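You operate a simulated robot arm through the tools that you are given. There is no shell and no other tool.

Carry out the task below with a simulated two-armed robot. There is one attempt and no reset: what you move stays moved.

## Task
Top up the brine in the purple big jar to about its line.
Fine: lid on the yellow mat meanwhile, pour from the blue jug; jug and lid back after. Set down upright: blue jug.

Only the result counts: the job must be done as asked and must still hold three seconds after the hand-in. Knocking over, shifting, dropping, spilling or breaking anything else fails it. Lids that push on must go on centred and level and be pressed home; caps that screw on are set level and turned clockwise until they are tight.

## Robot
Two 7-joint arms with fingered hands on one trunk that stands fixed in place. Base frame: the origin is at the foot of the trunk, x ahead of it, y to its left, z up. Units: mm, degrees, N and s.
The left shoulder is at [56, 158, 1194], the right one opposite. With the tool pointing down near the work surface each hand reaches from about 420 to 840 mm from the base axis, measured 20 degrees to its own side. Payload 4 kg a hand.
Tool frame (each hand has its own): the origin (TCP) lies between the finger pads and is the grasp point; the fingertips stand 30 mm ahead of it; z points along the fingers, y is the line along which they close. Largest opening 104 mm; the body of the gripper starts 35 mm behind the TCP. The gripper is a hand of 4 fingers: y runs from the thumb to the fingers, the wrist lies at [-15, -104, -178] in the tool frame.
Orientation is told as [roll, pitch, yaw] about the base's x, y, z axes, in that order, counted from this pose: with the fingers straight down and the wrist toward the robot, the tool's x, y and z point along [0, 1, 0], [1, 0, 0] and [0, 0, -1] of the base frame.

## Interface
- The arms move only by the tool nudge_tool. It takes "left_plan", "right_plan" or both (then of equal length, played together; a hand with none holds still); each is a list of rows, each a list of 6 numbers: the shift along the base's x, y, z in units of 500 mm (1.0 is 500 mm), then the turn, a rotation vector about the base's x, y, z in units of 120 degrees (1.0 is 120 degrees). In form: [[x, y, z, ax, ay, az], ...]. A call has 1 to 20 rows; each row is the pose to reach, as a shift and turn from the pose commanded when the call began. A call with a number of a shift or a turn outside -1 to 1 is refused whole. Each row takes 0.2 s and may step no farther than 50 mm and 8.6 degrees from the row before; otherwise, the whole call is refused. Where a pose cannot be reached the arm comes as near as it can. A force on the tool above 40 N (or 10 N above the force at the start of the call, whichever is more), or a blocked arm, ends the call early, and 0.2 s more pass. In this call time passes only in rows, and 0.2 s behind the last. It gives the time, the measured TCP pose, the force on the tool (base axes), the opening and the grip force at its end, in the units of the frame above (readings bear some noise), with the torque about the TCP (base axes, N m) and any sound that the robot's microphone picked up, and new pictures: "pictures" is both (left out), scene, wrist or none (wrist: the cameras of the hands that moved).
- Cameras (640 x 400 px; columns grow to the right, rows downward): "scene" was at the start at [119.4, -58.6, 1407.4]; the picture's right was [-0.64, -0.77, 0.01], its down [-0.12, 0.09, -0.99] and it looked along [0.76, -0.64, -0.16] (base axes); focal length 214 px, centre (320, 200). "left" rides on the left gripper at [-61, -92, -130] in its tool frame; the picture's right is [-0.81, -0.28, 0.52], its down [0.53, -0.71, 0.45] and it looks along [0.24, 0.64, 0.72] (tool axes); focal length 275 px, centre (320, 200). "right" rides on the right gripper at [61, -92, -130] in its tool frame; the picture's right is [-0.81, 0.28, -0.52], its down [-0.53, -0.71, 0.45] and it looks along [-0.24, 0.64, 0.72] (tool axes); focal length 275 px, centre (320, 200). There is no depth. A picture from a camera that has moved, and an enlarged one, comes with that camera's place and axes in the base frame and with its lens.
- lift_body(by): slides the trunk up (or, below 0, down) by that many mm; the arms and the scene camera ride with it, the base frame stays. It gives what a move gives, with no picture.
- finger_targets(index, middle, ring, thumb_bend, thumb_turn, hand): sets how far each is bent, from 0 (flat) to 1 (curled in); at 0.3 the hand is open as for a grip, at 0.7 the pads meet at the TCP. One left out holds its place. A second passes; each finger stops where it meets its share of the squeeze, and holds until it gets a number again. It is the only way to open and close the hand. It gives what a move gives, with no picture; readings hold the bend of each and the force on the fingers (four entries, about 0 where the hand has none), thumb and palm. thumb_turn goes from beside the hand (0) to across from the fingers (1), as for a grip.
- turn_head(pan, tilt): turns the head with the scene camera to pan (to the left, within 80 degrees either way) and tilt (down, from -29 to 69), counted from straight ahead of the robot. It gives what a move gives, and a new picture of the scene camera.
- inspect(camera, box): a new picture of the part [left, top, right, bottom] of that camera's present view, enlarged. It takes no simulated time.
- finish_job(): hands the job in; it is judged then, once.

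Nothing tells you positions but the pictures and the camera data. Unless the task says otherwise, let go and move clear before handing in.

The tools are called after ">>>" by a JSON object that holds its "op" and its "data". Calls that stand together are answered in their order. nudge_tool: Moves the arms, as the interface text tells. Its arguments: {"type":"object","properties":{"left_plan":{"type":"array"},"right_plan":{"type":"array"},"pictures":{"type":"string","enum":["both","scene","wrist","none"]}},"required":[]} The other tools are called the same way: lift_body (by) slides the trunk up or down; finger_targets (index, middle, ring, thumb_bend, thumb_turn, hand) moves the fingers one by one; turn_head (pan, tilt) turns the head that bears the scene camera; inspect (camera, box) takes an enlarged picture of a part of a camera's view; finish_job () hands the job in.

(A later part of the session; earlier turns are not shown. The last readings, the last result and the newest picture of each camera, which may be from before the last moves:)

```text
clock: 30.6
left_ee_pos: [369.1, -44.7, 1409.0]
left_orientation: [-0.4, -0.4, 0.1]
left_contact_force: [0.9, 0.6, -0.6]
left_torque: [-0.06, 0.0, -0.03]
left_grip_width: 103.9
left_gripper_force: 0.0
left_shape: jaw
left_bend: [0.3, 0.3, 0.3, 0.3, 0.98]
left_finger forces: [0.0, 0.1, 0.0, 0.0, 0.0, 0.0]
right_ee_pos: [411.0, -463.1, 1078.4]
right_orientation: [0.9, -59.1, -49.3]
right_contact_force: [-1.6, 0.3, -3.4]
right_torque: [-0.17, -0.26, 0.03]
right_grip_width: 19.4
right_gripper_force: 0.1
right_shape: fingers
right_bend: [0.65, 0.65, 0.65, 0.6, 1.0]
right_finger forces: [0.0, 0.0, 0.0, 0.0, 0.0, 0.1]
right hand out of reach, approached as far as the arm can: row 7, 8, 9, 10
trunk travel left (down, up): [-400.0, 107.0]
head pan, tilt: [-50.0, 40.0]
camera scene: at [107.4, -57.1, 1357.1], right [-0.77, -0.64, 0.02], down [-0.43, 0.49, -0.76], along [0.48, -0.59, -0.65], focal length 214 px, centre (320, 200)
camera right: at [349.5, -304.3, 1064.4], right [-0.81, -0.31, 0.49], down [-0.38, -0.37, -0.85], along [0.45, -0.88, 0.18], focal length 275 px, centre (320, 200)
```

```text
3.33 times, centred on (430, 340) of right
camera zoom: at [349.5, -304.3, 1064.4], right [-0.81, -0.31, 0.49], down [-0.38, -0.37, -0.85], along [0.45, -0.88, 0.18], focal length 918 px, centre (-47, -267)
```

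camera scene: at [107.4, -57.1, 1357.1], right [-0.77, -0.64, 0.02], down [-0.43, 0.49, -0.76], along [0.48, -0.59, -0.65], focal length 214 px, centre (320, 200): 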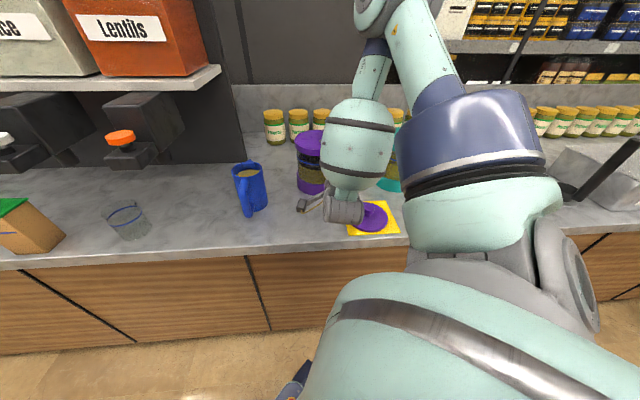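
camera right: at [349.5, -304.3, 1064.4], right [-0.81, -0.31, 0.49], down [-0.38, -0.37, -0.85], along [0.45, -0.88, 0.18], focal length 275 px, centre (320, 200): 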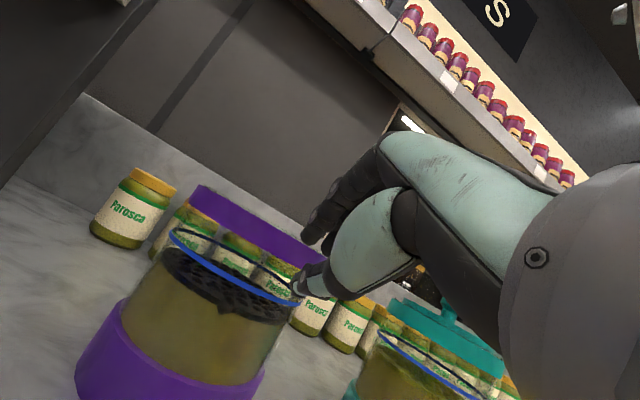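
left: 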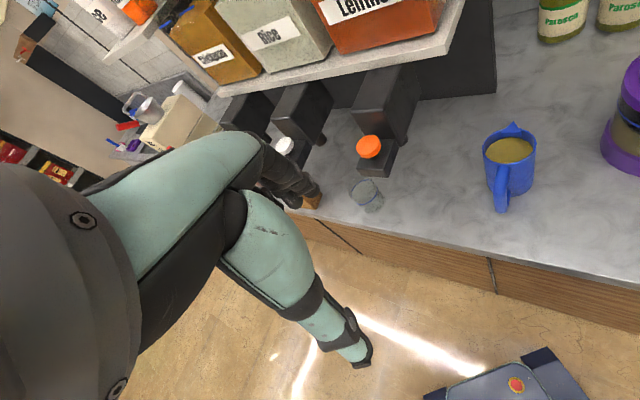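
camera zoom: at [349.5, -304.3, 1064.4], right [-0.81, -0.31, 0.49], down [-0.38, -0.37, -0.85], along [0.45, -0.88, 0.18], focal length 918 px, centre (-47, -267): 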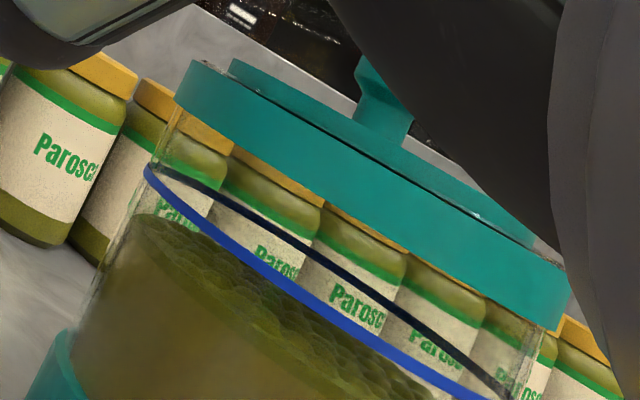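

>>> {"op": "inspect", "data": {"camera": "right", "box": [195, 175, 275, 225]}}

>>> {"op": "inspect", "data": {"camera": "right", "box": [385, 290, 465, 340]}}

```text
8.00 times, centred on (235, 200) of right
camera zoom: at [349.5, -304.3, 1064.4], right [-0.81, -0.31, 0.49], down [-0.38, -0.37, -0.85], along [0.45, -0.88, 0.18], focal length 2202 px, centre (1000, 200)
```

zoom: 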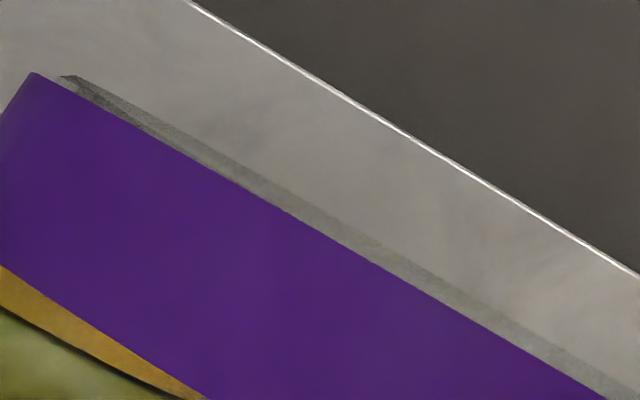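

```text
8.00 times, centred on (425, 315) of right
camera zoom: at [349.5, -304.3, 1064.4], right [-0.81, -0.31, 0.49], down [-0.38, -0.37, -0.85], along [0.45, -0.88, 0.18], focal length 2202 px, centre (-520, -720)
```

zoom: 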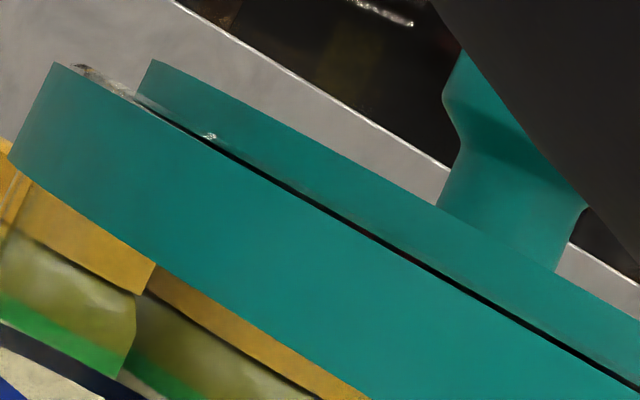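

The glass rim passes up through the purple collar, so the collar is fixed to the jar and the knobbed plate is the lid. It also matches the mat's size. Next I'll return the hand to fingers-down, turn it to straddle the jug left and right of the handle, and look again.

>>> {"op": "nudge_tool", "data": {"right_plan": [[0.016, 0.024, 0.03, 0.0442, 0.0442, 0], [0.032, 0.048, 0.06, 0.0884, 0.0884, 0], [0.048, 0.072, 0.09, 0.1326, 0.1326, 0], [0.064, 0.096, 0.12, 0.1768, 0.1768, 0], [0.08, 0.12, 0.15, 0.221, 0.221, 0], [0.096, 0.144, 0.18, 0.2652, 0.2652, 0], [0.112, 0.168, 0.22, 0.3094, 0.3094, 0], [0.134, 0.192, 0.262, 0.3535, 0.3535, 0]], "pictures": "none"}}

>>> {"op": "nudge_tool", "data": {"right_plan": [[0.01, 0.01, 0, 0, 0, 0.07], [0.02, 0.02, 0, 0, 0, 0.14], [0.03, 0.03, 0, 0, 0, 0.21], [0.04, 0.04, 0, 0, 0, 0.28], [0.05, 0.05, 0, 0, 0, 0.35], [0.06, 0.06, 0, 0, 0, 0.42], [0.07, 0.07, 0, 0, 0, 0.49], [0.08, 0.08, 0, 0, 0, 0.56], [0.09, 0.09, 0, 0, 0, 0.63], [0.1, 0.1, 0, 0, 0, 0.69], [0.1, 0.1, 0, 0, 0, 0.75]], "pictures": "both"}}

>>> {"op": "finger_targets", "data": {"hand": "right", "index": 0.3, "middle": 0.3, "ring": 0.3, "thumb_bend": 0.3, "thumb_turn": 1.0}}

```text
clock: 32.4
left_ee_pos: [366.3, -51.3, 1409.3]
left_orientation: [0.1, -0.6, 0.1]
left_contact_force: [-0.4, -0.3, -0.3]
left_torque: [-0.03, -0.01, 0.0]
left_grip_width: 104.1
left_gripper_force: 0.0
left_shape: jaw
left_bend: [0.3, 0.3, 0.3, 0.3, 0.98]
left_finger forces: [0.1, 0.0, 0.0, 0.1, 0.0, 0.0]
right_ee_pos: [473.9, -373.4, 1202.6]
right_orientation: [-2.9, 1.3, -46.9]
right_contact_force: [-0.3, -0.2, -0.5]
right_torque: [0.0, -0.02, -0.02]
right_grip_width: 19.4
right_gripper_force: 0.0
right_shape: fingers
right_bend: [0.65, 0.65, 0.65, 0.6, 1.0]
right_finger forces: [0.0, 0.0, 0.0, 0.0, 0.1, 0.0]
right hand out of reach, approached as far as the arm can: row 1, 2, 3
trunk travel left (down, up): [-400.0, 107.0]
head pan, tilt: [-50.0, 40.0]
```

```text
clock: 34.8
left_ee_pos: [363.0, -50.2, 1410.4]
left_orientation: [-0.1, -0.6, 0.1]
left_contact_force: [-0.2, -0.7, 0.3]
left_torque: [-0.06, -0.04, -0.03]
left_grip_width: 104.0
left_gripper_force: 0.0
left_shape: jaw
left_bend: [0.3, 0.3, 0.3, 0.3, 0.98]
left_finger forces: [0.0, 0.0, 0.0, 0.0, 0.1, 0.0]
right_ee_pos: [478.5, -247.5, 1195.6]
right_orientation: [-3.2, 1.3, 41.6]
right_contact_force: [-0.2, -0.5, -0.6]
right_torque: [-0.02, -0.06, 0.03]
right_grip_width: 19.4
right_gripper_force: 0.0
right_shape: fingers
right_bend: [0.65, 0.65, 0.65, 0.6, 1.0]
right_finger forces: [0.1, 0.0, 0.1, 0.0, 0.0, 0.1]
right hand out of reach, approached as far as the arm can: row 9, 10, 11
trunk travel left (down, up): [-400.0, 107.0]
head pan, tilt: [-50.0, 40.0]
camera scene: at [101.9, -61.5, 1357.6], right [-0.77, -0.64, 0.01], down [-0.42, 0.49, -0.76], along [0.48, -0.59, -0.65], focal length 214 px, centre (320, 200)
camera right: at [365.9, -256.1, 1323.3], right [0.73, -0.39, 0.56], down [-0.17, -0.9, -0.41], along [0.66, 0.2, -0.72], focal length 275 px, centre (320, 200)
```

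scene: 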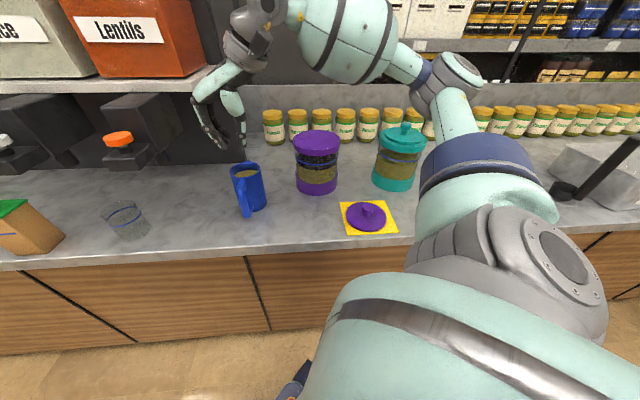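
right: 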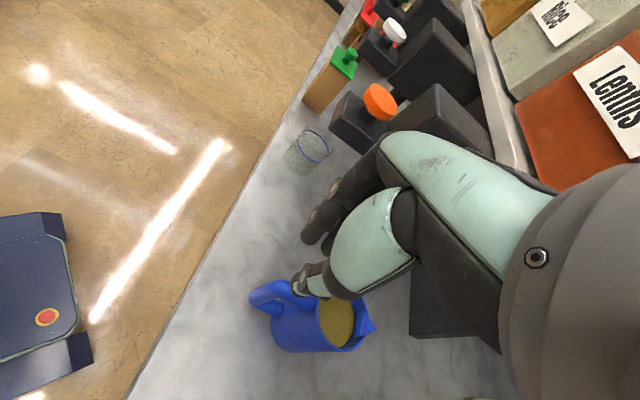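

```text
clock: 35.8
left_ee_pos: [364.4, -51.2, 1409.3]
left_orientation: [0.1, -0.7, 0.0]
left_contact_force: [-0.2, 0.1, 0.3]
left_torque: [-0.01, -0.01, 0.01]
left_grip_width: 103.8
left_gripper_force: 0.1
left_shape: jaw
left_bend: [0.3, 0.3, 0.3, 0.3, 0.98]
left_finger forces: [0.1, 0.0, 0.1, 0.0, 0.0, 0.1]
right_ee_pos: [481.6, -249.2, 1196.0]
right_orientation: [-3.2, 1.2, 41.4]
right_contact_force: [0.5, -0.6, 0.7]
right_torque: [0.0, 0.0, 0.02]
right_grip_width: 102.9
right_gripper_force: 0.1
right_shape: fingers
right_bend: [0.3, 0.3, 0.3, 0.3, 0.98]
right_finger forces: [0.0, 0.1, 0.0, 0.0, 0.1, 0.0]
trunk travel left (down, up): [-400.0, 107.0]
head pan, tilt: [-50.0, 40.0]
```

The hand now faces the jug with open fingers, near a wrist limit at a yaw of about 41°. I'll zoom in on the jug from both cameras.

>>> {"op": "inspect", "data": {"camera": "right", "box": [230, 240, 400, 400]}}

>>> {"op": "inspect", "data": {"camera": "scene", "box": [200, 140, 300, 230]}}

```text
2.50 times, centred on (315, 320) of right
camera zoom: at [367.2, -258.4, 1323.2], right [0.73, -0.39, 0.56], down [-0.17, -0.9, -0.41], along [0.66, 0.21, -0.72], focal length 688 px, centre (332, -100)
```

zoom: 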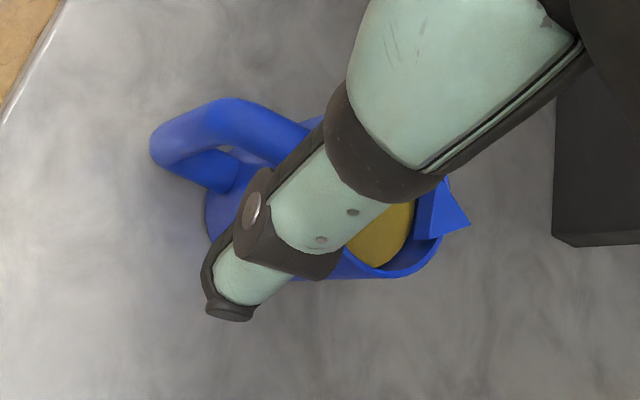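

```text
4.44 times, centred on (250, 185) of scene
camera zoom: at [103.1, -63.7, 1357.2], right [-0.77, -0.64, 0.01], down [-0.42, 0.49, -0.76], along [0.48, -0.59, -0.65], focal length 953 px, centre (631, 267)
```

zoom: 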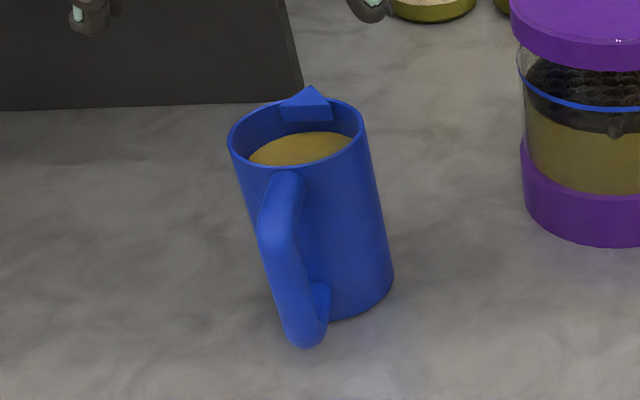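

The jug rim centre is at about (588,-319,1031), base at about z=903, with the spout pointing to −45°. I'll move above it and level the hand.

>>> {"op": "nudge_tool", "data": {"right_plan": [[0.053, -0.035, -0.038, 0.0067, 0.0025, -0.006], [0.106, -0.07, -0.076, 0.0133, 0.005, -0.012], [0.159, -0.105, -0.114, 0.02, 0.0075, -0.018], [0.212, -0.14, -0.142, 0.0267, 0.0099, -0.025]], "pictures": "both"}}

>>> {"op": "inspect", "data": {"camera": "scene", "box": [200, 90, 300, 230]}}

>>> {"op": "inspect", "data": {"camera": "right", "box": [180, 160, 400, 400]}}

```text
clock: 36.8
left_ee_pos: [364.8, -53.3, 1411.4]
left_orientation: [0.1, -0.6, 0.0]
left_contact_force: [0.1, -0.2, 0.3]
left_torque: [0.02, -0.01, -0.03]
left_grip_width: 104.2
left_gripper_force: 0.1
left_shape: jaw
left_bend: [0.3, 0.3, 0.3, 0.3, 0.98]
left_finger forces: [0.0, 0.0, 0.0, 0.0, 0.0, 0.0]
right_ee_pos: [534.7, -239.3, 1118.6]
right_orientation: [-0.5, -0.1, 38.7]
right_contact_force: [0.0, 0.0, -0.1]
right_torque: [0.03, 0.03, 0.01]
right_grip_width: 102.6
right_gripper_force: 0.1
right_shape: fingers
right_bend: [0.3, 0.3, 0.3, 0.3, 0.98]
right_finger forces: [0.0, 0.0, 0.0, 0.1, 0.0, 0.0]
right hand out of reach, approached as far as the arm can: row 1, 2, 3, 4
trunk travel left (down, up): [-400.0, 107.0]
head pan, tilt: [-50.0, 40.0]
camera scene: at [103.6, -64.1, 1357.2], right [-0.77, -0.64, 0.01], down [-0.42, 0.49, -0.76], along [0.48, -0.59, -0.65], focal length 214 px, centre (320, 200)
camera right: at [423.5, -249.5, 1246.9], right [0.72, -0.46, 0.52], down [-0.22, -0.86, -0.45], along [0.66, 0.21, -0.72], focal length 275 px, centre (320, 200)
```

scene: 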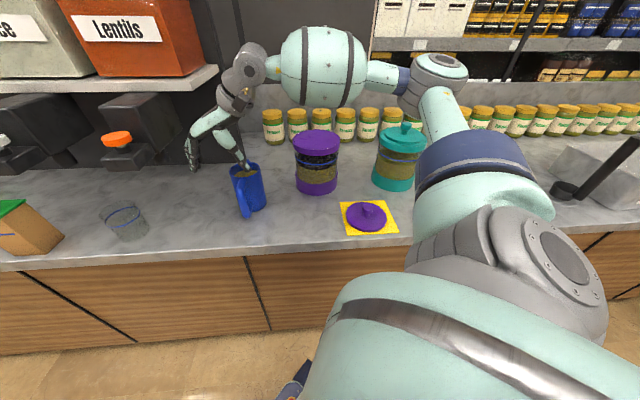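
right: 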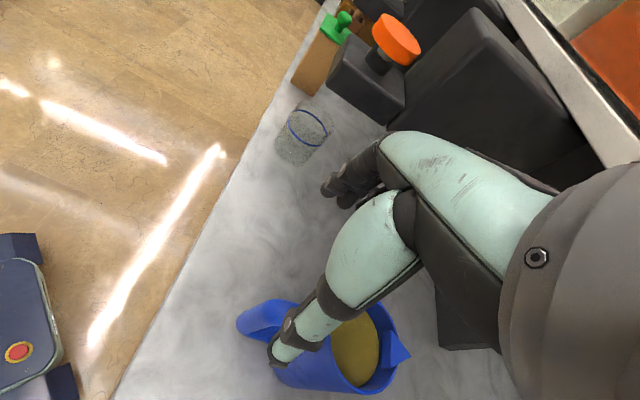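

```text
2.86 times, centred on (250, 160) of scene
camera zoom: at [103.6, -64.1, 1357.2], right [-0.77, -0.64, 0.01], down [-0.42, 0.49, -0.76], along [0.48, -0.59, -0.65], focal length 613 px, centre (520, 314)
```

zoom: 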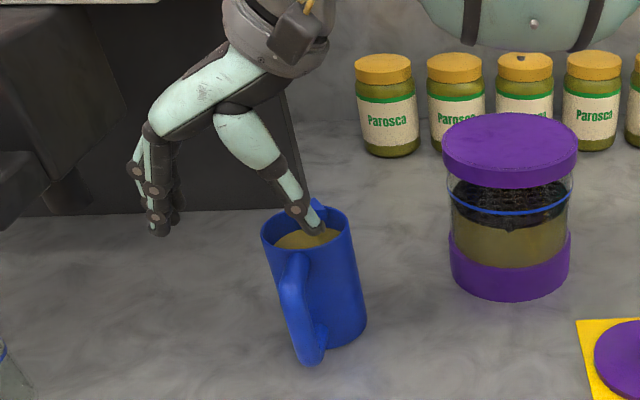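

```text
1.67 times, centred on (290, 280) of right
camera zoom: at [423.5, -249.5, 1246.9], right [0.72, -0.46, 0.52], down [-0.22, -0.86, -0.45], along [0.66, 0.21, -0.72], focal length 459 px, centre (370, 67)
```

zoom: 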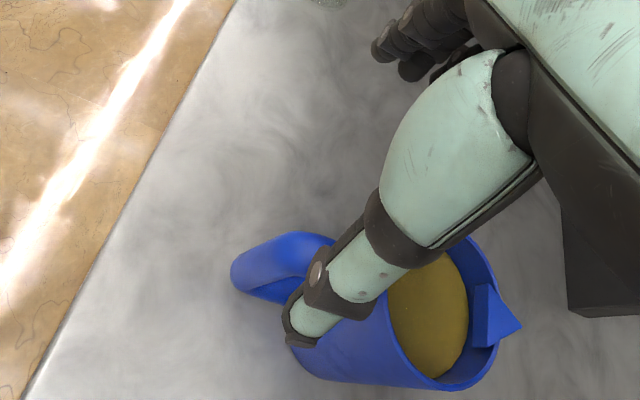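

Reach runs out with so much inward yaw. A smaller yaw of about 27° still clears both handle and spout, so I'll try that.

>>> {"op": "nudge_tool", "data": {"right_plan": [[0.02, -0.03, 0.0, 0, 0, -0.033], [0.045, -0.07, 0.0, 0, 0, -0.066], [0.075, -0.115, 0.0, 0, 0, -0.1], [0.107, -0.16, 0.0, 0, 0, -0.1]], "pictures": "both"}}

>>> {"op": "inspect", "data": {"camera": "scene", "box": [200, 90, 300, 230]}}

>>> {"op": "inspect", "data": {"camera": "right", "box": [180, 160, 400, 400]}}

```text
clock: 37.8
left_ee_pos: [364.1, -53.6, 1409.1]
left_orientation: [0.2, -0.6, 0.0]
left_contact_force: [1.1, 0.3, 0.1]
left_torque: [0.03, 0.05, -0.02]
left_grip_width: 103.9
left_gripper_force: 0.1
left_shape: jaw
left_bend: [0.3, 0.3, 0.3, 0.3, 0.98]
left_finger forces: [0.0, 0.0, 0.0, 0.0, 0.1, 0.0]
right_ee_pos: [575.8, -307.8, 1119.6]
right_orientation: [0.3, -0.3, 27.8]
right_contact_force: [0.2, 0.5, -0.1]
right_torque: [0.0, 0.03, 0.0]
right_grip_width: 103.0
right_gripper_force: 0.0
right_shape: fingers
right_bend: [0.3, 0.3, 0.3, 0.3, 0.98]
right_finger forces: [0.0, 0.0, 0.0, 0.1, 0.0, 0.1]
right hand out of reach, approached as far as the arm can: row 4
trunk travel left (down, up): [-400.0, 107.0]
head pan, tilt: [-50.0, 40.0]
camera scene: at [103.6, -65.4, 1357.1], right [-0.77, -0.64, 0.01], down [-0.42, 0.49, -0.76], along [0.48, -0.59, -0.65], focal length 214 px, centre (320, 200)
camera right: at [465.1, -298.0, 1249.2], right [0.62, -0.59, 0.51], down [-0.38, -0.8, -0.46], along [0.68, 0.09, -0.72], focal length 275 px, centre (320, 200)
```

scene: 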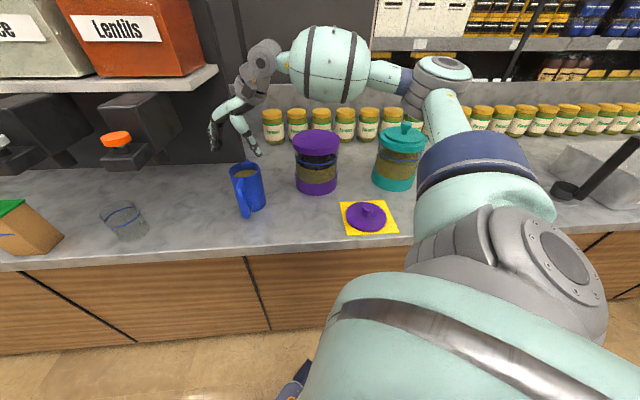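
right: 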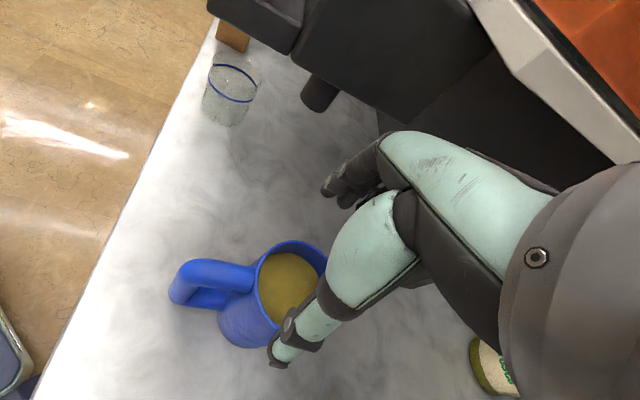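

```text
2.86 times, centred on (250, 160) of scene
camera zoom: at [103.6, -65.4, 1357.1], right [-0.77, -0.64, 0.01], down [-0.42, 0.49, -0.76], along [0.48, -0.59, -0.65], focal length 613 px, centre (520, 314)
```

zoom: 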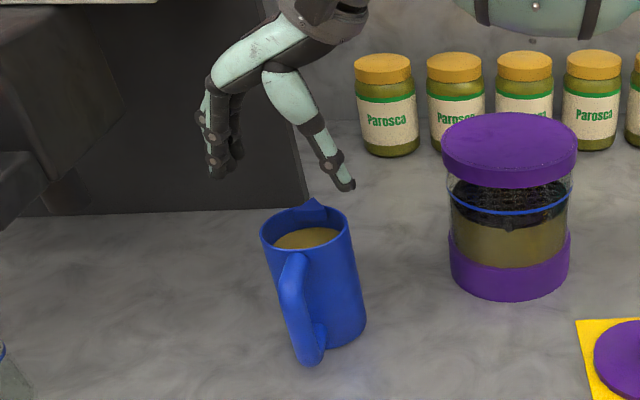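

```text
1.67 times, centred on (290, 280) of right
camera zoom: at [465.1, -298.0, 1249.2], right [0.62, -0.59, 0.51], down [-0.38, -0.8, -0.46], along [0.68, 0.09, -0.72], focal length 459 px, centre (370, 67)
```

zoom: 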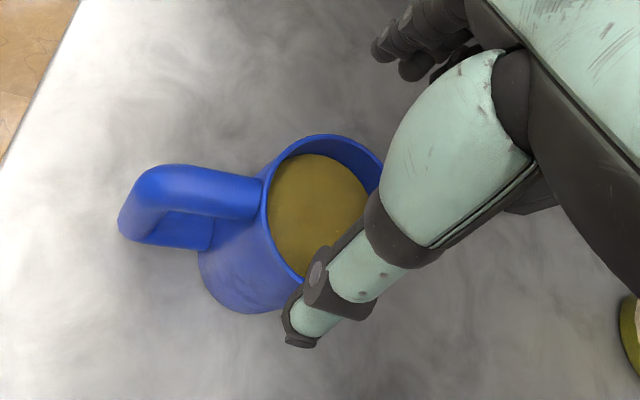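

Nearly reached. The jug centre refines to (586,-320). I'll ease the yaw to about 24°, centre over the jug, and lower to just above the rim.

>>> {"op": "nudge_tool", "data": {"right_plan": [[0.008, -0.008, -0.03, 0, 0, -0.02], [0.015, -0.016, -0.06, 0, 0, -0.035], [0.021, -0.025, -0.085, 0, 0, -0.035]], "pictures": "both"}}

>>> {"op": "inspect", "data": {"camera": "scene", "box": [200, 90, 300, 230]}}

>>> {"op": "inspect", "data": {"camera": "right", "box": [180, 160, 400, 400]}}

```text
clock: 38.5
left_ee_pos: [362.9, -52.0, 1409.6]
left_orientation: [-0.1, -0.7, 0.0]
left_contact_force: [0.2, 0.1, 0.4]
left_torque: [-0.02, -0.03, 0.01]
left_grip_width: 103.9
left_gripper_force: 0.0
left_shape: jaw
left_bend: [0.3, 0.3, 0.3, 0.3, 0.98]
left_finger forces: [0.0, 0.1, 0.0, 0.0, 0.0, 0.0]
right_ee_pos: [585.7, -320.5, 1079.7]
right_orientation: [0.2, -0.3, 23.8]
right_contact_force: [-0.1, -0.5, 0.8]
right_torque: [-0.02, 0.04, 0.01]
right_grip_width: 102.6
right_gripper_force: 0.0
right_shape: fingers
right_bend: [0.3, 0.3, 0.3, 0.3, 0.98]
right_finger forces: [0.0, 0.0, 0.0, 0.0, 0.1, 0.1]
trunk travel left (down, up): [-400.0, 107.0]
head pan, tilt: [-50.0, 40.0]
camera scene: at [102.8, -63.8, 1357.3], right [-0.77, -0.64, 0.01], down [-0.42, 0.49, -0.76], along [0.48, -0.59, -0.65], focal length 214 px, centre (320, 200)
camera right: at [475.2, -301.6, 1208.0], right [0.58, -0.63, 0.52], down [-0.44, -0.77, -0.46], along [0.69, 0.04, -0.72], focal length 275 px, centre (320, 200)
```

scene: 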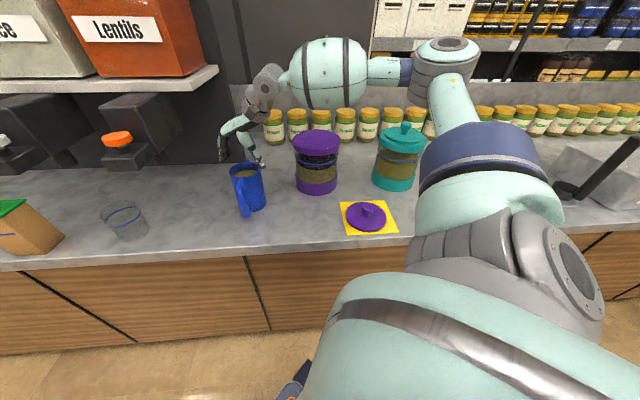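
right: 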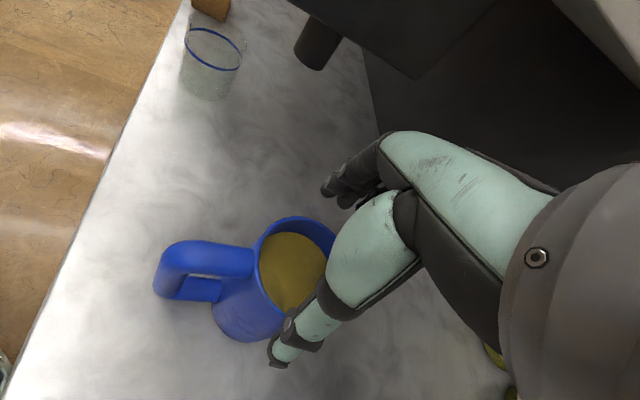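

```text
2.86 times, centred on (250, 160) of scene
camera zoom: at [102.8, -63.8, 1357.3], right [-0.77, -0.64, 0.01], down [-0.42, 0.49, -0.76], along [0.48, -0.59, -0.65], focal length 613 px, centre (520, 314)
```

zoom: 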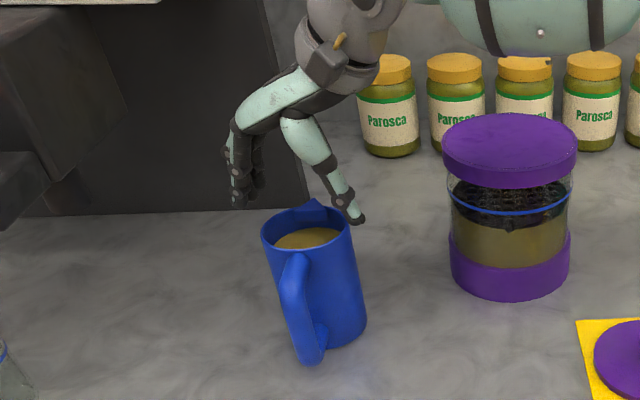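

```text
1.67 times, centred on (290, 280) of right
camera zoom: at [475.2, -301.6, 1208.0], right [0.58, -0.63, 0.52], down [-0.44, -0.77, -0.46], along [0.69, 0.04, -0.72], focal length 459 px, centre (370, 67)
```

zoom: 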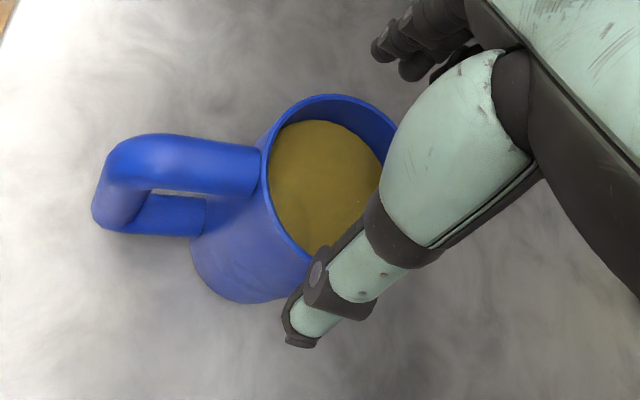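

The jug is centred between fingers and thumb. I'll descend with the fingers open, in stages.

>>> {"op": "nudge_tool", "data": {"right_plan": [[-0.001, 0, -0.03, 0, 0, 0], [-0.002, 0, -0.06, 0, 0, 0], [-0.002, 0, -0.08, 0, 0, 0]], "pictures": "none"}}

>>> {"op": "inspect", "data": {"camera": "scene", "box": [210, 110, 290, 220]}}

>>> {"op": "inspect", "data": {"camera": "right", "box": [180, 160, 400, 400]}}

```text
clock: 39.4
left_ee_pos: [362.8, -52.0, 1410.2]
left_orientation: [0.1, -0.7, 0.0]
left_contact_force: [-0.3, 0.9, -0.5]
left_torque: [0.01, 0.02, 0.02]
left_grip_width: 103.9
left_gripper_force: 0.0
left_shape: jaw
left_bend: [0.3, 0.3, 0.3, 0.3, 0.98]
left_finger forces: [0.0, 0.0, 0.0, 0.1, 0.0, 0.1]
right_ee_pos: [584.4, -320.5, 1038.5]
right_orientation: [0.3, -0.2, 23.8]
right_contact_force: [-0.9, 0.2, 0.1]
right_torque: [-0.01, 0.02, -0.01]
right_grip_width: 103.2
right_gripper_force: 0.1
right_shape: fingers
right_bend: [0.3, 0.3, 0.3, 0.3, 0.98]
right_finger forces: [0.2, 0.0, 0.0, 0.0, 0.1, 0.1]
trunk travel left (down, up): [-400.0, 107.0]
head pan, tilt: [-50.0, 40.0]
```

```text
3.64 times, centred on (250, 165) of scene
camera zoom: at [102.7, -64.2, 1357.2], right [-0.77, -0.64, 0.01], down [-0.42, 0.49, -0.76], along [0.48, -0.59, -0.65], focal length 780 px, centre (574, 327)
```

zoom: 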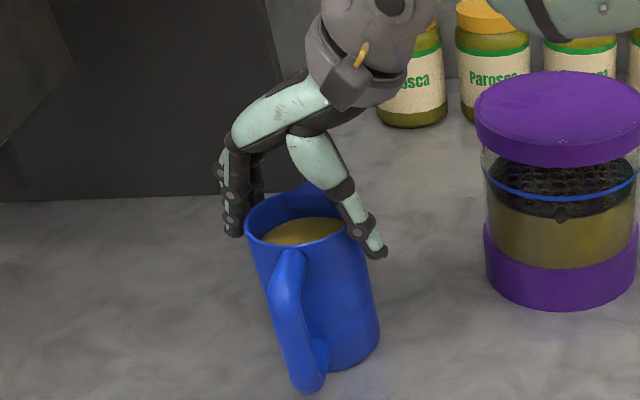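

```text
1.67 times, centred on (290, 280) of right
camera zoom: at [473.6, -303.2, 1168.2], right [0.58, -0.63, 0.51], down [-0.44, -0.77, -0.46], along [0.69, 0.04, -0.72], focal length 459 px, centre (370, 67)
```

zoom: 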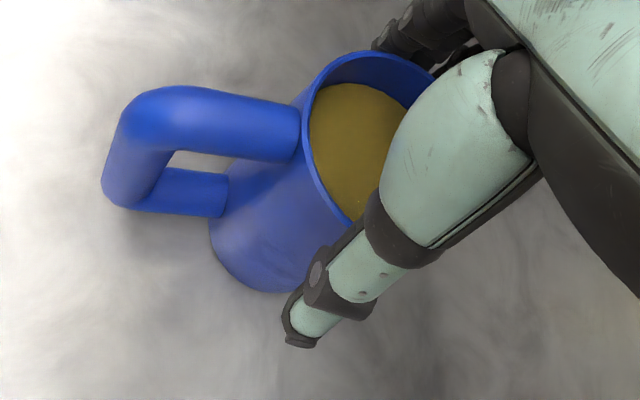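

The thumb slants inward toward its base, so I'll open a bit wider before lowering further, to clear the rim.

>>> {"op": "finger_targets", "data": {"hand": "right", "index": 0.22, "middle": 0.22, "ring": 0.2, "thumb_bend": 0.15, "thumb_turn": 1.0}}

>>> {"op": "inspect", "data": {"camera": "scene", "box": [210, 110, 290, 220]}}

>>> {"op": "inspect", "data": {"camera": "right", "box": [180, 160, 400, 400]}}

```text
clock: 40.4
left_ee_pos: [363.7, -52.4, 1409.0]
left_orientation: [0.1, -0.7, 0.0]
left_contact_force: [-0.1, -0.1, 0.2]
left_torque: [0.02, 0.04, -0.04]
left_grip_width: 103.8
left_gripper_force: 0.0
left_shape: jaw
left_bend: [0.3, 0.3, 0.3, 0.3, 0.98]
left_finger forces: [0.1, 0.1, 0.0, 0.0, 0.1, 0.0]
right_ee_pos: [584.1, -320.8, 1038.4]
right_orientation: [0.3, -0.2, 23.8]
right_contact_force: [-0.2, -0.3, 0.4]
right_torque: [-0.02, 0.02, 0.0]
right_grip_width: 126.6
right_gripper_force: 0.1
right_shape: fingers
right_bend: [0.22, 0.22, 0.2, 0.15, 0.96]
right_finger forces: [0.0, 0.0, 0.0, 0.1, 0.0, 0.0]
trunk travel left (down, up): [-400.0, 107.0]
head pan, tilt: [-50.0, 40.0]
```

```text
3.64 times, centred on (250, 165) of scene
camera zoom: at [102.7, -64.2, 1357.2], right [-0.77, -0.64, 0.01], down [-0.42, 0.49, -0.76], along [0.48, -0.59, -0.65], focal length 780 px, centre (574, 327)
```

zoom: 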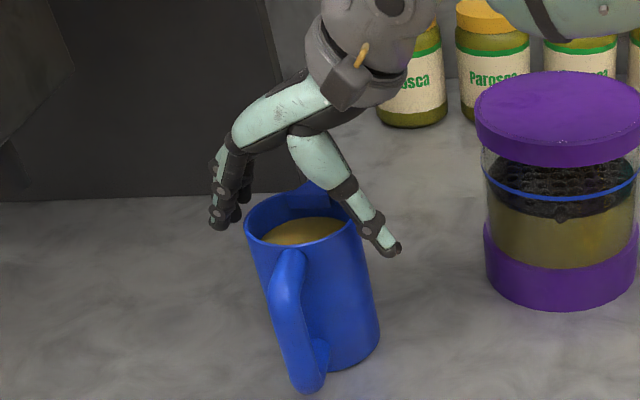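

```text
1.67 times, centred on (290, 280) of right
camera zoom: at [473.6, -303.2, 1168.1], right [0.58, -0.63, 0.51], down [-0.44, -0.77, -0.46], along [0.69, 0.04, -0.72], focal length 459 px, centre (370, 67)
```

zoom: 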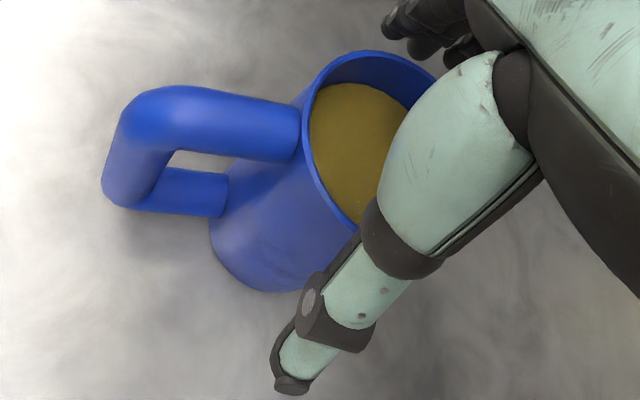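

The hand opening is V-shaped, so I can only go about 12 mm lower before the thumb meets the rim. I'll do that and close gently on the walls.

>>> {"op": "nudge_tool", "data": {"right_plan": [[0.0, 0.0, -0.01, 0, 0, 0], [0.0, 0.0, -0.022, 0, 0, 0]], "pictures": "none"}}

>>> {"op": "inspect", "data": {"camera": "scene", "box": [210, 110, 290, 220]}}

>>> {"op": "inspect", "data": {"camera": "right", "box": [180, 160, 400, 400]}}

```text
clock: 41.0
left_ee_pos: [363.9, -51.7, 1411.1]
left_orientation: [0.0, -0.6, 0.0]
left_contact_force: [0.8, -0.6, -0.1]
left_torque: [0.03, -0.01, -0.02]
left_grip_width: 103.8
left_gripper_force: 0.0
left_shape: jaw
left_bend: [0.3, 0.3, 0.3, 0.3, 0.98]
left_finger forces: [0.0, 0.0, 0.0, 0.0, 0.1, 0.0]
right_ee_pos: [585.6, -320.3, 1026.8]
right_orientation: [0.3, -0.2, 23.7]
right_contact_force: [-0.2, 0.6, -0.9]
right_torque: [0.01, 0.0, -0.01]
right_grip_width: 126.4
right_gripper_force: 0.0
right_shape: fingers
right_bend: [0.22, 0.22, 0.2, 0.15, 0.96]
right_finger forces: [0.0, 0.1, 0.0, 0.1, 0.0, 0.0]
trunk travel left (down, up): [-400.0, 107.0]
head pan, tilt: [-50.0, 40.0]
```

```text
3.64 times, centred on (250, 165) of scene
camera zoom: at [102.9, -64.2, 1357.2], right [-0.77, -0.64, 0.01], down [-0.42, 0.49, -0.76], along [0.48, -0.59, -0.65], focal length 780 px, centre (574, 327)
```

zoom: 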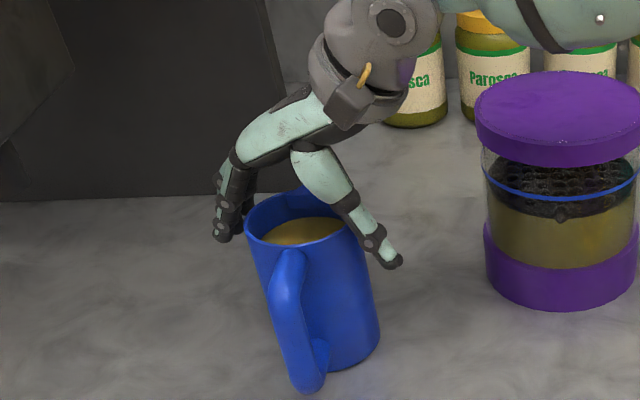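

```text
1.67 times, centred on (290, 280) of right
camera zoom: at [475.3, -303.6, 1155.9], right [0.58, -0.63, 0.51], down [-0.44, -0.77, -0.46], along [0.69, 0.04, -0.72], focal length 459 px, centre (370, 67)
```

zoom: 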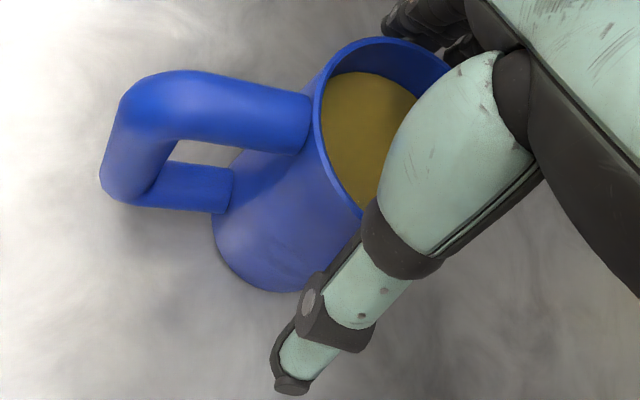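

>>> {"op": "nudge_tool", "data": {"right_plan": [[0.0, 0.0, -0.006, 0, 0, 0], [0.0, 0.0, -0.012, 0, 0, 0]], "pictures": "none"}}

>>> {"op": "finger_targets", "data": {"hand": "right", "index": 0.34, "middle": 0.34, "ring": 0.34, "thumb_bend": 0.32, "thumb_turn": 1.0}}

>>> {"op": "inspect", "data": {"camera": "scene", "box": [210, 110, 290, 220]}}

>>> {"op": "inspect", "data": {"camera": "right", "box": [180, 160, 400, 400]}}

```text
clock: 41.5
left_ee_pos: [363.3, -51.1, 1410.0]
left_orientation: [0.1, -0.7, 0.0]
left_contact_force: [0.1, -0.1, 1.2]
left_torque: [0.0, -0.03, -0.03]
left_grip_width: 103.8
left_gripper_force: 0.1
left_shape: jaw
left_bend: [0.3, 0.3, 0.3, 0.3, 0.98]
left_finger forces: [0.1, 0.0, 0.1, 0.1, 0.0, 0.0]
right_ee_pos: [585.7, -321.7, 1021.1]
right_orientation: [0.3, -0.2, 23.8]
right_contact_force: [-1.1, -0.6, -0.1]
right_torque: [0.04, 0.0, -0.03]
right_grip_width: 126.3
right_gripper_force: 0.1
right_shape: fingers
right_bend: [0.22, 0.22, 0.2, 0.15, 0.96]
right_finger forces: [0.1, 0.1, 0.0, 0.0, 0.0, 0.0]
trunk travel left (down, up): [-400.0, 107.0]
head pan, tilt: [-50.0, 40.0]
```

```text
clock: 42.5
left_ee_pos: [364.7, -51.3, 1409.6]
left_orientation: [0.0, -0.7, 0.0]
left_contact_force: [-0.8, -0.1, 0.0]
left_torque: [0.01, 0.02, 0.0]
left_grip_width: 103.7
left_gripper_force: 0.0
left_shape: jaw
left_bend: [0.3, 0.3, 0.3, 0.3, 0.98]
left_finger forces: [0.0, 0.0, 0.0, 0.0, 0.1, 0.0]
right_ee_pos: [585.8, -319.5, 1021.5]
right_orientation: [0.3, -0.2, 23.8]
right_contact_force: [1.7, 1.6, 2.0]
right_torque: [0.08, -0.05, 0.05]
right_grip_width: 98.4
right_gripper_force: 1.9
right_shape: fingers
right_bend: [0.32, 0.34, 0.34, 0.32, 0.98]
right_finger forces: [2.9, 0.1, 0.1, 0.0, 0.3, 0.0]
trunk travel left (down, up): [-400.0, 107.0]
head pan, tilt: [-50.0, 40.0]
```

```text
3.64 times, centred on (250, 165) of scene
camera zoom: at [102.8, -63.8, 1357.3], right [-0.77, -0.64, 0.01], down [-0.42, 0.49, -0.76], along [0.48, -0.59, -0.65], focal length 780 px, centre (574, 327)
```

zoom: 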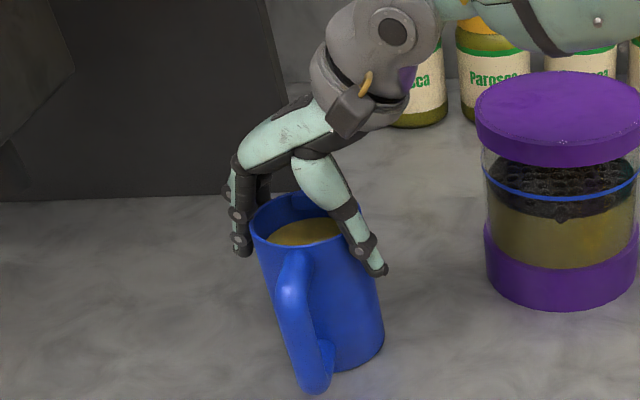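

```text
1.67 times, centred on (290, 280) of right
camera zoom: at [475.4, -303.3, 1150.6], right [0.58, -0.63, 0.51], down [-0.44, -0.77, -0.46], along [0.69, 0.04, -0.72], focal length 459 px, centre (370, 67)
```

zoom: 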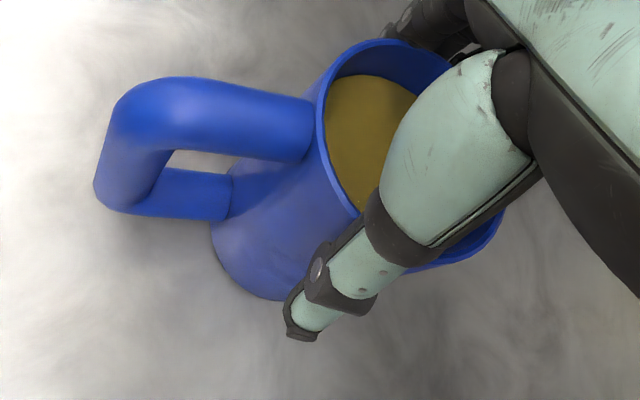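

The index has touched and nudged the jug slightly toward the thumb. I'll close fully for a firm grip.

>>> {"op": "finger_targets", "data": {"hand": "right", "index": 0.36, "middle": 0.4, "ring": 0.4, "thumb_bend": 0.5, "thumb_turn": 1.0}}

>>> {"op": "finger_targets", "data": {"hand": "right", "index": 0.6, "middle": 0.6, "ring": 0.6, "thumb_bend": 0.6, "thumb_turn": 1.0}}

>>> {"op": "inspect", "data": {"camera": "scene", "box": [210, 110, 290, 220]}}

>>> {"op": "inspect", "data": {"camera": "right", "box": [180, 160, 400, 400]}}

```text
clock: 43.5
left_ee_pos: [362.8, -51.6, 1408.6]
left_orientation: [-0.1, -0.7, 0.1]
left_contact_force: [0.8, 0.6, -0.2]
left_torque: [-0.02, -0.01, 0.0]
left_grip_width: 103.9
left_gripper_force: 0.0
left_shape: jaw
left_bend: [0.3, 0.3, 0.3, 0.3, 0.98]
left_finger forces: [0.0, 0.1, 0.0, 0.0, 0.0, 0.1]
right_ee_pos: [585.7, -320.8, 1021.7]
right_orientation: [0.3, -0.2, 23.8]
right_contact_force: [-2.5, -0.7, 3.8]
right_torque: [0.02, -0.05, 0.02]
right_grip_width: 90.3
right_gripper_force: 12.2
right_shape: fingers
right_bend: [0.3, 0.38, 0.4, 0.44, 0.99]
right_finger forces: [7.9, 2.0, 0.3, 0.0, 14.3, 0.0]
trunk travel left (down, up): [-400.0, 107.0]
head pan, tilt: [-50.0, 40.0]
```

```text
clock: 44.5
left_ee_pos: [363.7, -51.5, 1410.6]
left_orientation: [-0.1, -0.7, 0.0]
left_contact_force: [0.4, 0.0, 0.1]
left_torque: [0.01, 0.04, 0.02]
left_grip_width: 104.0
left_gripper_force: 0.1
left_shape: jaw
left_bend: [0.3, 0.3, 0.3, 0.3, 0.98]
left_finger forces: [0.0, 0.1, 0.1, 0.0, 0.1, 0.0]
right_ee_pos: [585.9, -320.8, 1020.5]
right_orientation: [0.3, -0.2, 23.9]
right_contact_force: [2.6, 2.6, 3.7]
right_torque: [0.24, -0.7, 0.09]
right_grip_width: 81.9
right_gripper_force: 30.0
right_shape: fingers
right_bend: [0.32, 0.41, 0.44, 0.46, 0.99]
right_finger forces: [13.8, 8.2, 7.4, 0.1, 30.6, 0.0]
trunk travel left (down, up): [-400.0, 107.0]
head pan, tilt: [-50.0, 40.0]
```

```text
3.64 times, centred on (250, 165) of scene
camera zoom: at [102.5, -63.6, 1357.3], right [-0.77, -0.64, 0.01], down [-0.42, 0.49, -0.76], along [0.48, -0.59, -0.65], focal length 780 px, centre (574, 327)
```

zoom: 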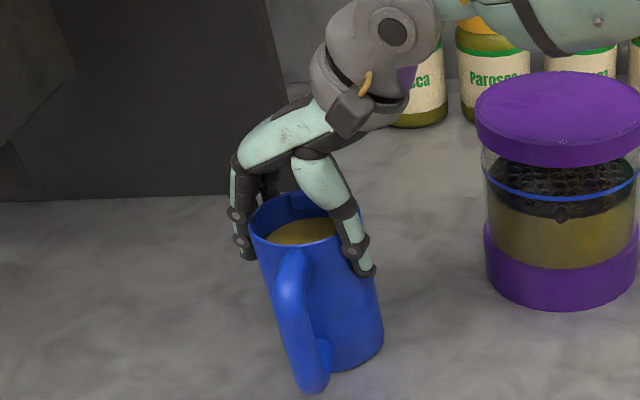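

```text
1.67 times, centred on (290, 280) of right
camera zoom: at [475.3, -303.2, 1150.8], right [0.58, -0.63, 0.51], down [-0.44, -0.77, -0.46], along [0.69, 0.04, -0.72], focal length 459 px, centre (370, 67)
```

zoom: 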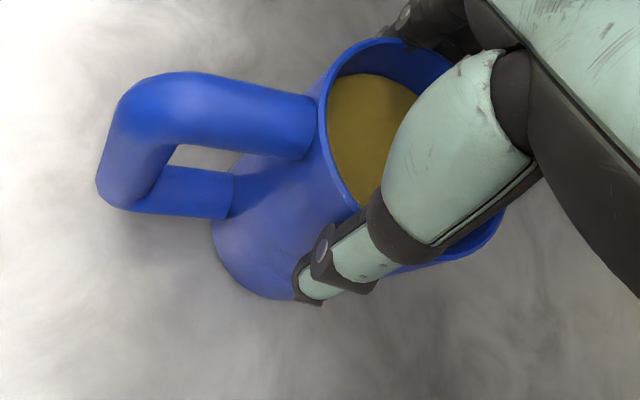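

The grip is solid at 30 N across 82 mm and the jug is upright. I'll lift slowly and check that it doesn't slip.

>>> {"op": "nudge_tool", "data": {"right_plan": [[0, 0, 0.006, 0, 0, 0], [0, 0, 0.014, 0, 0, 0], [0, 0, 0.024, 0, 0, 0], [0, 0, 0.034, 0, 0, 0]], "pictures": "none"}}

>>> {"op": "inspect", "data": {"camera": "scene", "box": [210, 110, 290, 220]}}

```text
clock: 45.5
left_ee_pos: [364.0, -52.3, 1409.5]
left_orientation: [0.1, -0.7, 0.0]
left_contact_force: [-0.6, -0.7, 0.0]
left_torque: [-0.02, -0.03, 0.0]
left_grip_width: 104.0
left_gripper_force: 0.0
left_shape: jaw
left_bend: [0.3, 0.3, 0.3, 0.3, 0.98]
left_finger forces: [0.0, 0.0, 0.0, 0.1, 0.1, 0.0]
right_ee_pos: [585.2, -320.7, 1037.3]
right_orientation: [0.3, -0.2, 23.8]
right_contact_force: [0.5, -0.1, -5.9]
right_torque: [0.03, -0.01, 0.0]
right_grip_width: 80.6
right_gripper_force: 27.5
right_shape: fingers
right_bend: [0.32, 0.42, 0.44, 0.47, 0.99]
right_finger forces: [11.6, 7.5, 7.5, 0.0, 29.1, 0.0]
trunk travel left (down, up): [-400.0, 107.0]
head pan, tilt: [-50.0, 40.0]
```

```text
3.64 times, centred on (250, 165) of scene
camera zoom: at [103.5, -64.6, 1357.2], right [-0.77, -0.64, 0.01], down [-0.42, 0.49, -0.76], along [0.48, -0.59, -0.65], focal length 780 px, centre (574, 327)
```

zoom: 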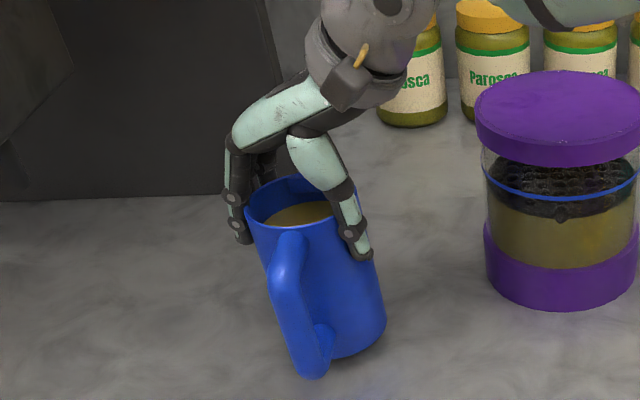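

The jug is lifted, with about 5.9 N of weight, and it isn't slipping. I'll raise it to pouring height, keeping it level.

>>> {"op": "nudge_tool", "data": {"right_plan": [[0, 0, 0.04, 0, 0, 0], [0, 0, 0.08, 0, 0, 0], [0, 0, 0.12, 0, 0, 0], [0, 0, 0.16, 0, 0, 0], [0, 0, 0.2, 0, 0, 0], [0, 0, 0.24, 0, 0, 0], [0, 0, 0.28, 0, 0, 0]], "pictures": "none"}}

>>> {"op": "nudge_tool", "data": {"right_plan": [[-0.004, -0.02, 0, 0, 0, -0.045], [-0.008, -0.04, 0, 0, 0, -0.09], [-0.012, -0.06, 0, 0, 0, -0.135], [-0.016, -0.08, 0, 0, 0, -0.18], [-0.02, -0.1, 0, 0, 0, -0.225], [-0.024, -0.12, 0, 0, 0, -0.27], [-0.028, -0.14, 0, 0, 0, -0.315], [-0.032, -0.16, 0, 0, 0, -0.36], [-0.036, -0.18, 0, 0, 0, -0.405], [-0.04, -0.19, 0, 0, 0, -0.45], [-0.044, -0.2, 0, 0, 0, -0.495], [-0.046, -0.2, 0, 0, 0, -0.54], [-0.046, -0.2, 0, 0, 0, -0.575]], "pictures": "both"}}

>>> {"op": "inspect", "data": {"camera": "scene", "box": [240, 60, 370, 210]}}

```text
clock: 47.1
left_ee_pos: [364.9, -52.8, 1410.2]
left_orientation: [0.2, -0.6, -0.1]
left_contact_force: [0.0, -0.1, -0.4]
left_torque: [0.02, 0.02, -0.01]
left_grip_width: 104.1
left_gripper_force: 0.2
left_shape: jaw
left_bend: [0.3, 0.3, 0.3, 0.3, 0.98]
left_finger forces: [0.0, 0.0, 0.0, 0.1, 0.0, 0.1]
right_ee_pos: [583.9, -321.2, 1177.2]
right_orientation: [0.2, 0.0, 23.9]
right_contact_force: [0.4, -0.8, -6.4]
right_torque: [0.04, 0.0, 0.0]
right_grip_width: 80.7
right_gripper_force: 27.5
right_shape: fingers
right_bend: [0.32, 0.42, 0.45, 0.47, 0.99]
right_finger forces: [11.6, 7.5, 7.7, 0.1, 28.8, 0.0]
trunk travel left (down, up): [-400.0, 107.0]
head pan, tilt: [-50.0, 40.0]
```

```text
clock: 50.0
left_ee_pos: [364.8, -52.2, 1409.7]
left_orientation: [0.1, -0.6, 0.0]
left_contact_force: [0.5, 1.3, 0.4]
left_torque: [0.01, 0.0, 0.01]
left_grip_width: 104.0
left_gripper_force: 0.1
left_shape: jaw
left_bend: [0.3, 0.3, 0.3, 0.3, 0.98]
left_finger forces: [0.0, 0.1, 0.0, 0.0, 0.0, 0.0]
right_ee_pos: [561.3, -420.3, 1177.1]
right_orientation: [0.2, 0.0, -45.2]
right_contact_force: [0.0, -0.1, -6.2]
right_torque: [0.0, -0.02, 0.0]
right_grip_width: 80.5
right_gripper_force: 27.3
right_shape: fingers
right_bend: [0.32, 0.42, 0.45, 0.47, 0.99]
right_finger forces: [11.4, 7.6, 7.6, 0.1, 28.4, 0.0]
trunk travel left (down, up): [-400.0, 107.0]
head pan, tilt: [-50.0, 40.0]
camera scene: at [103.8, -64.1, 1357.2], right [-0.77, -0.64, 0.01], down [-0.42, 0.49, -0.76], along [0.48, -0.59, -0.65], focal length 214 px, centre (320, 200)
camera right: at [539.5, -312.8, 1307.0], right [-0.38, -0.77, 0.52], down [-0.88, 0.13, -0.46], along [0.28, -0.63, -0.72], focal length 275 px, centre (320, 200)
```

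scene: 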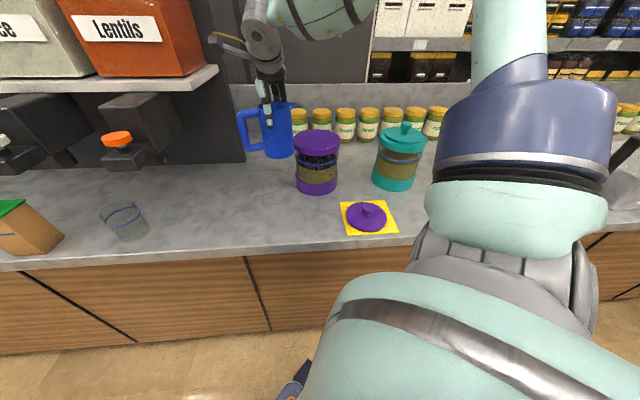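
right: 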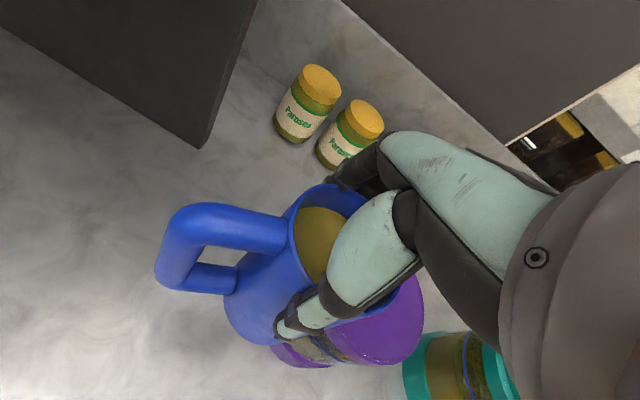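

```text
2.67 times, centred on (305, 135) of scene
camera zoom: at [103.8, -64.1, 1357.2], right [-0.77, -0.64, 0.01], down [-0.42, 0.49, -0.76], along [0.48, -0.59, -0.65], focal length 572 px, centre (360, 373)
```

zoom: 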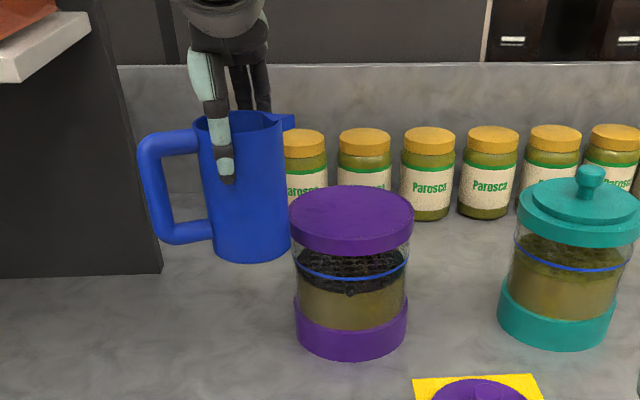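

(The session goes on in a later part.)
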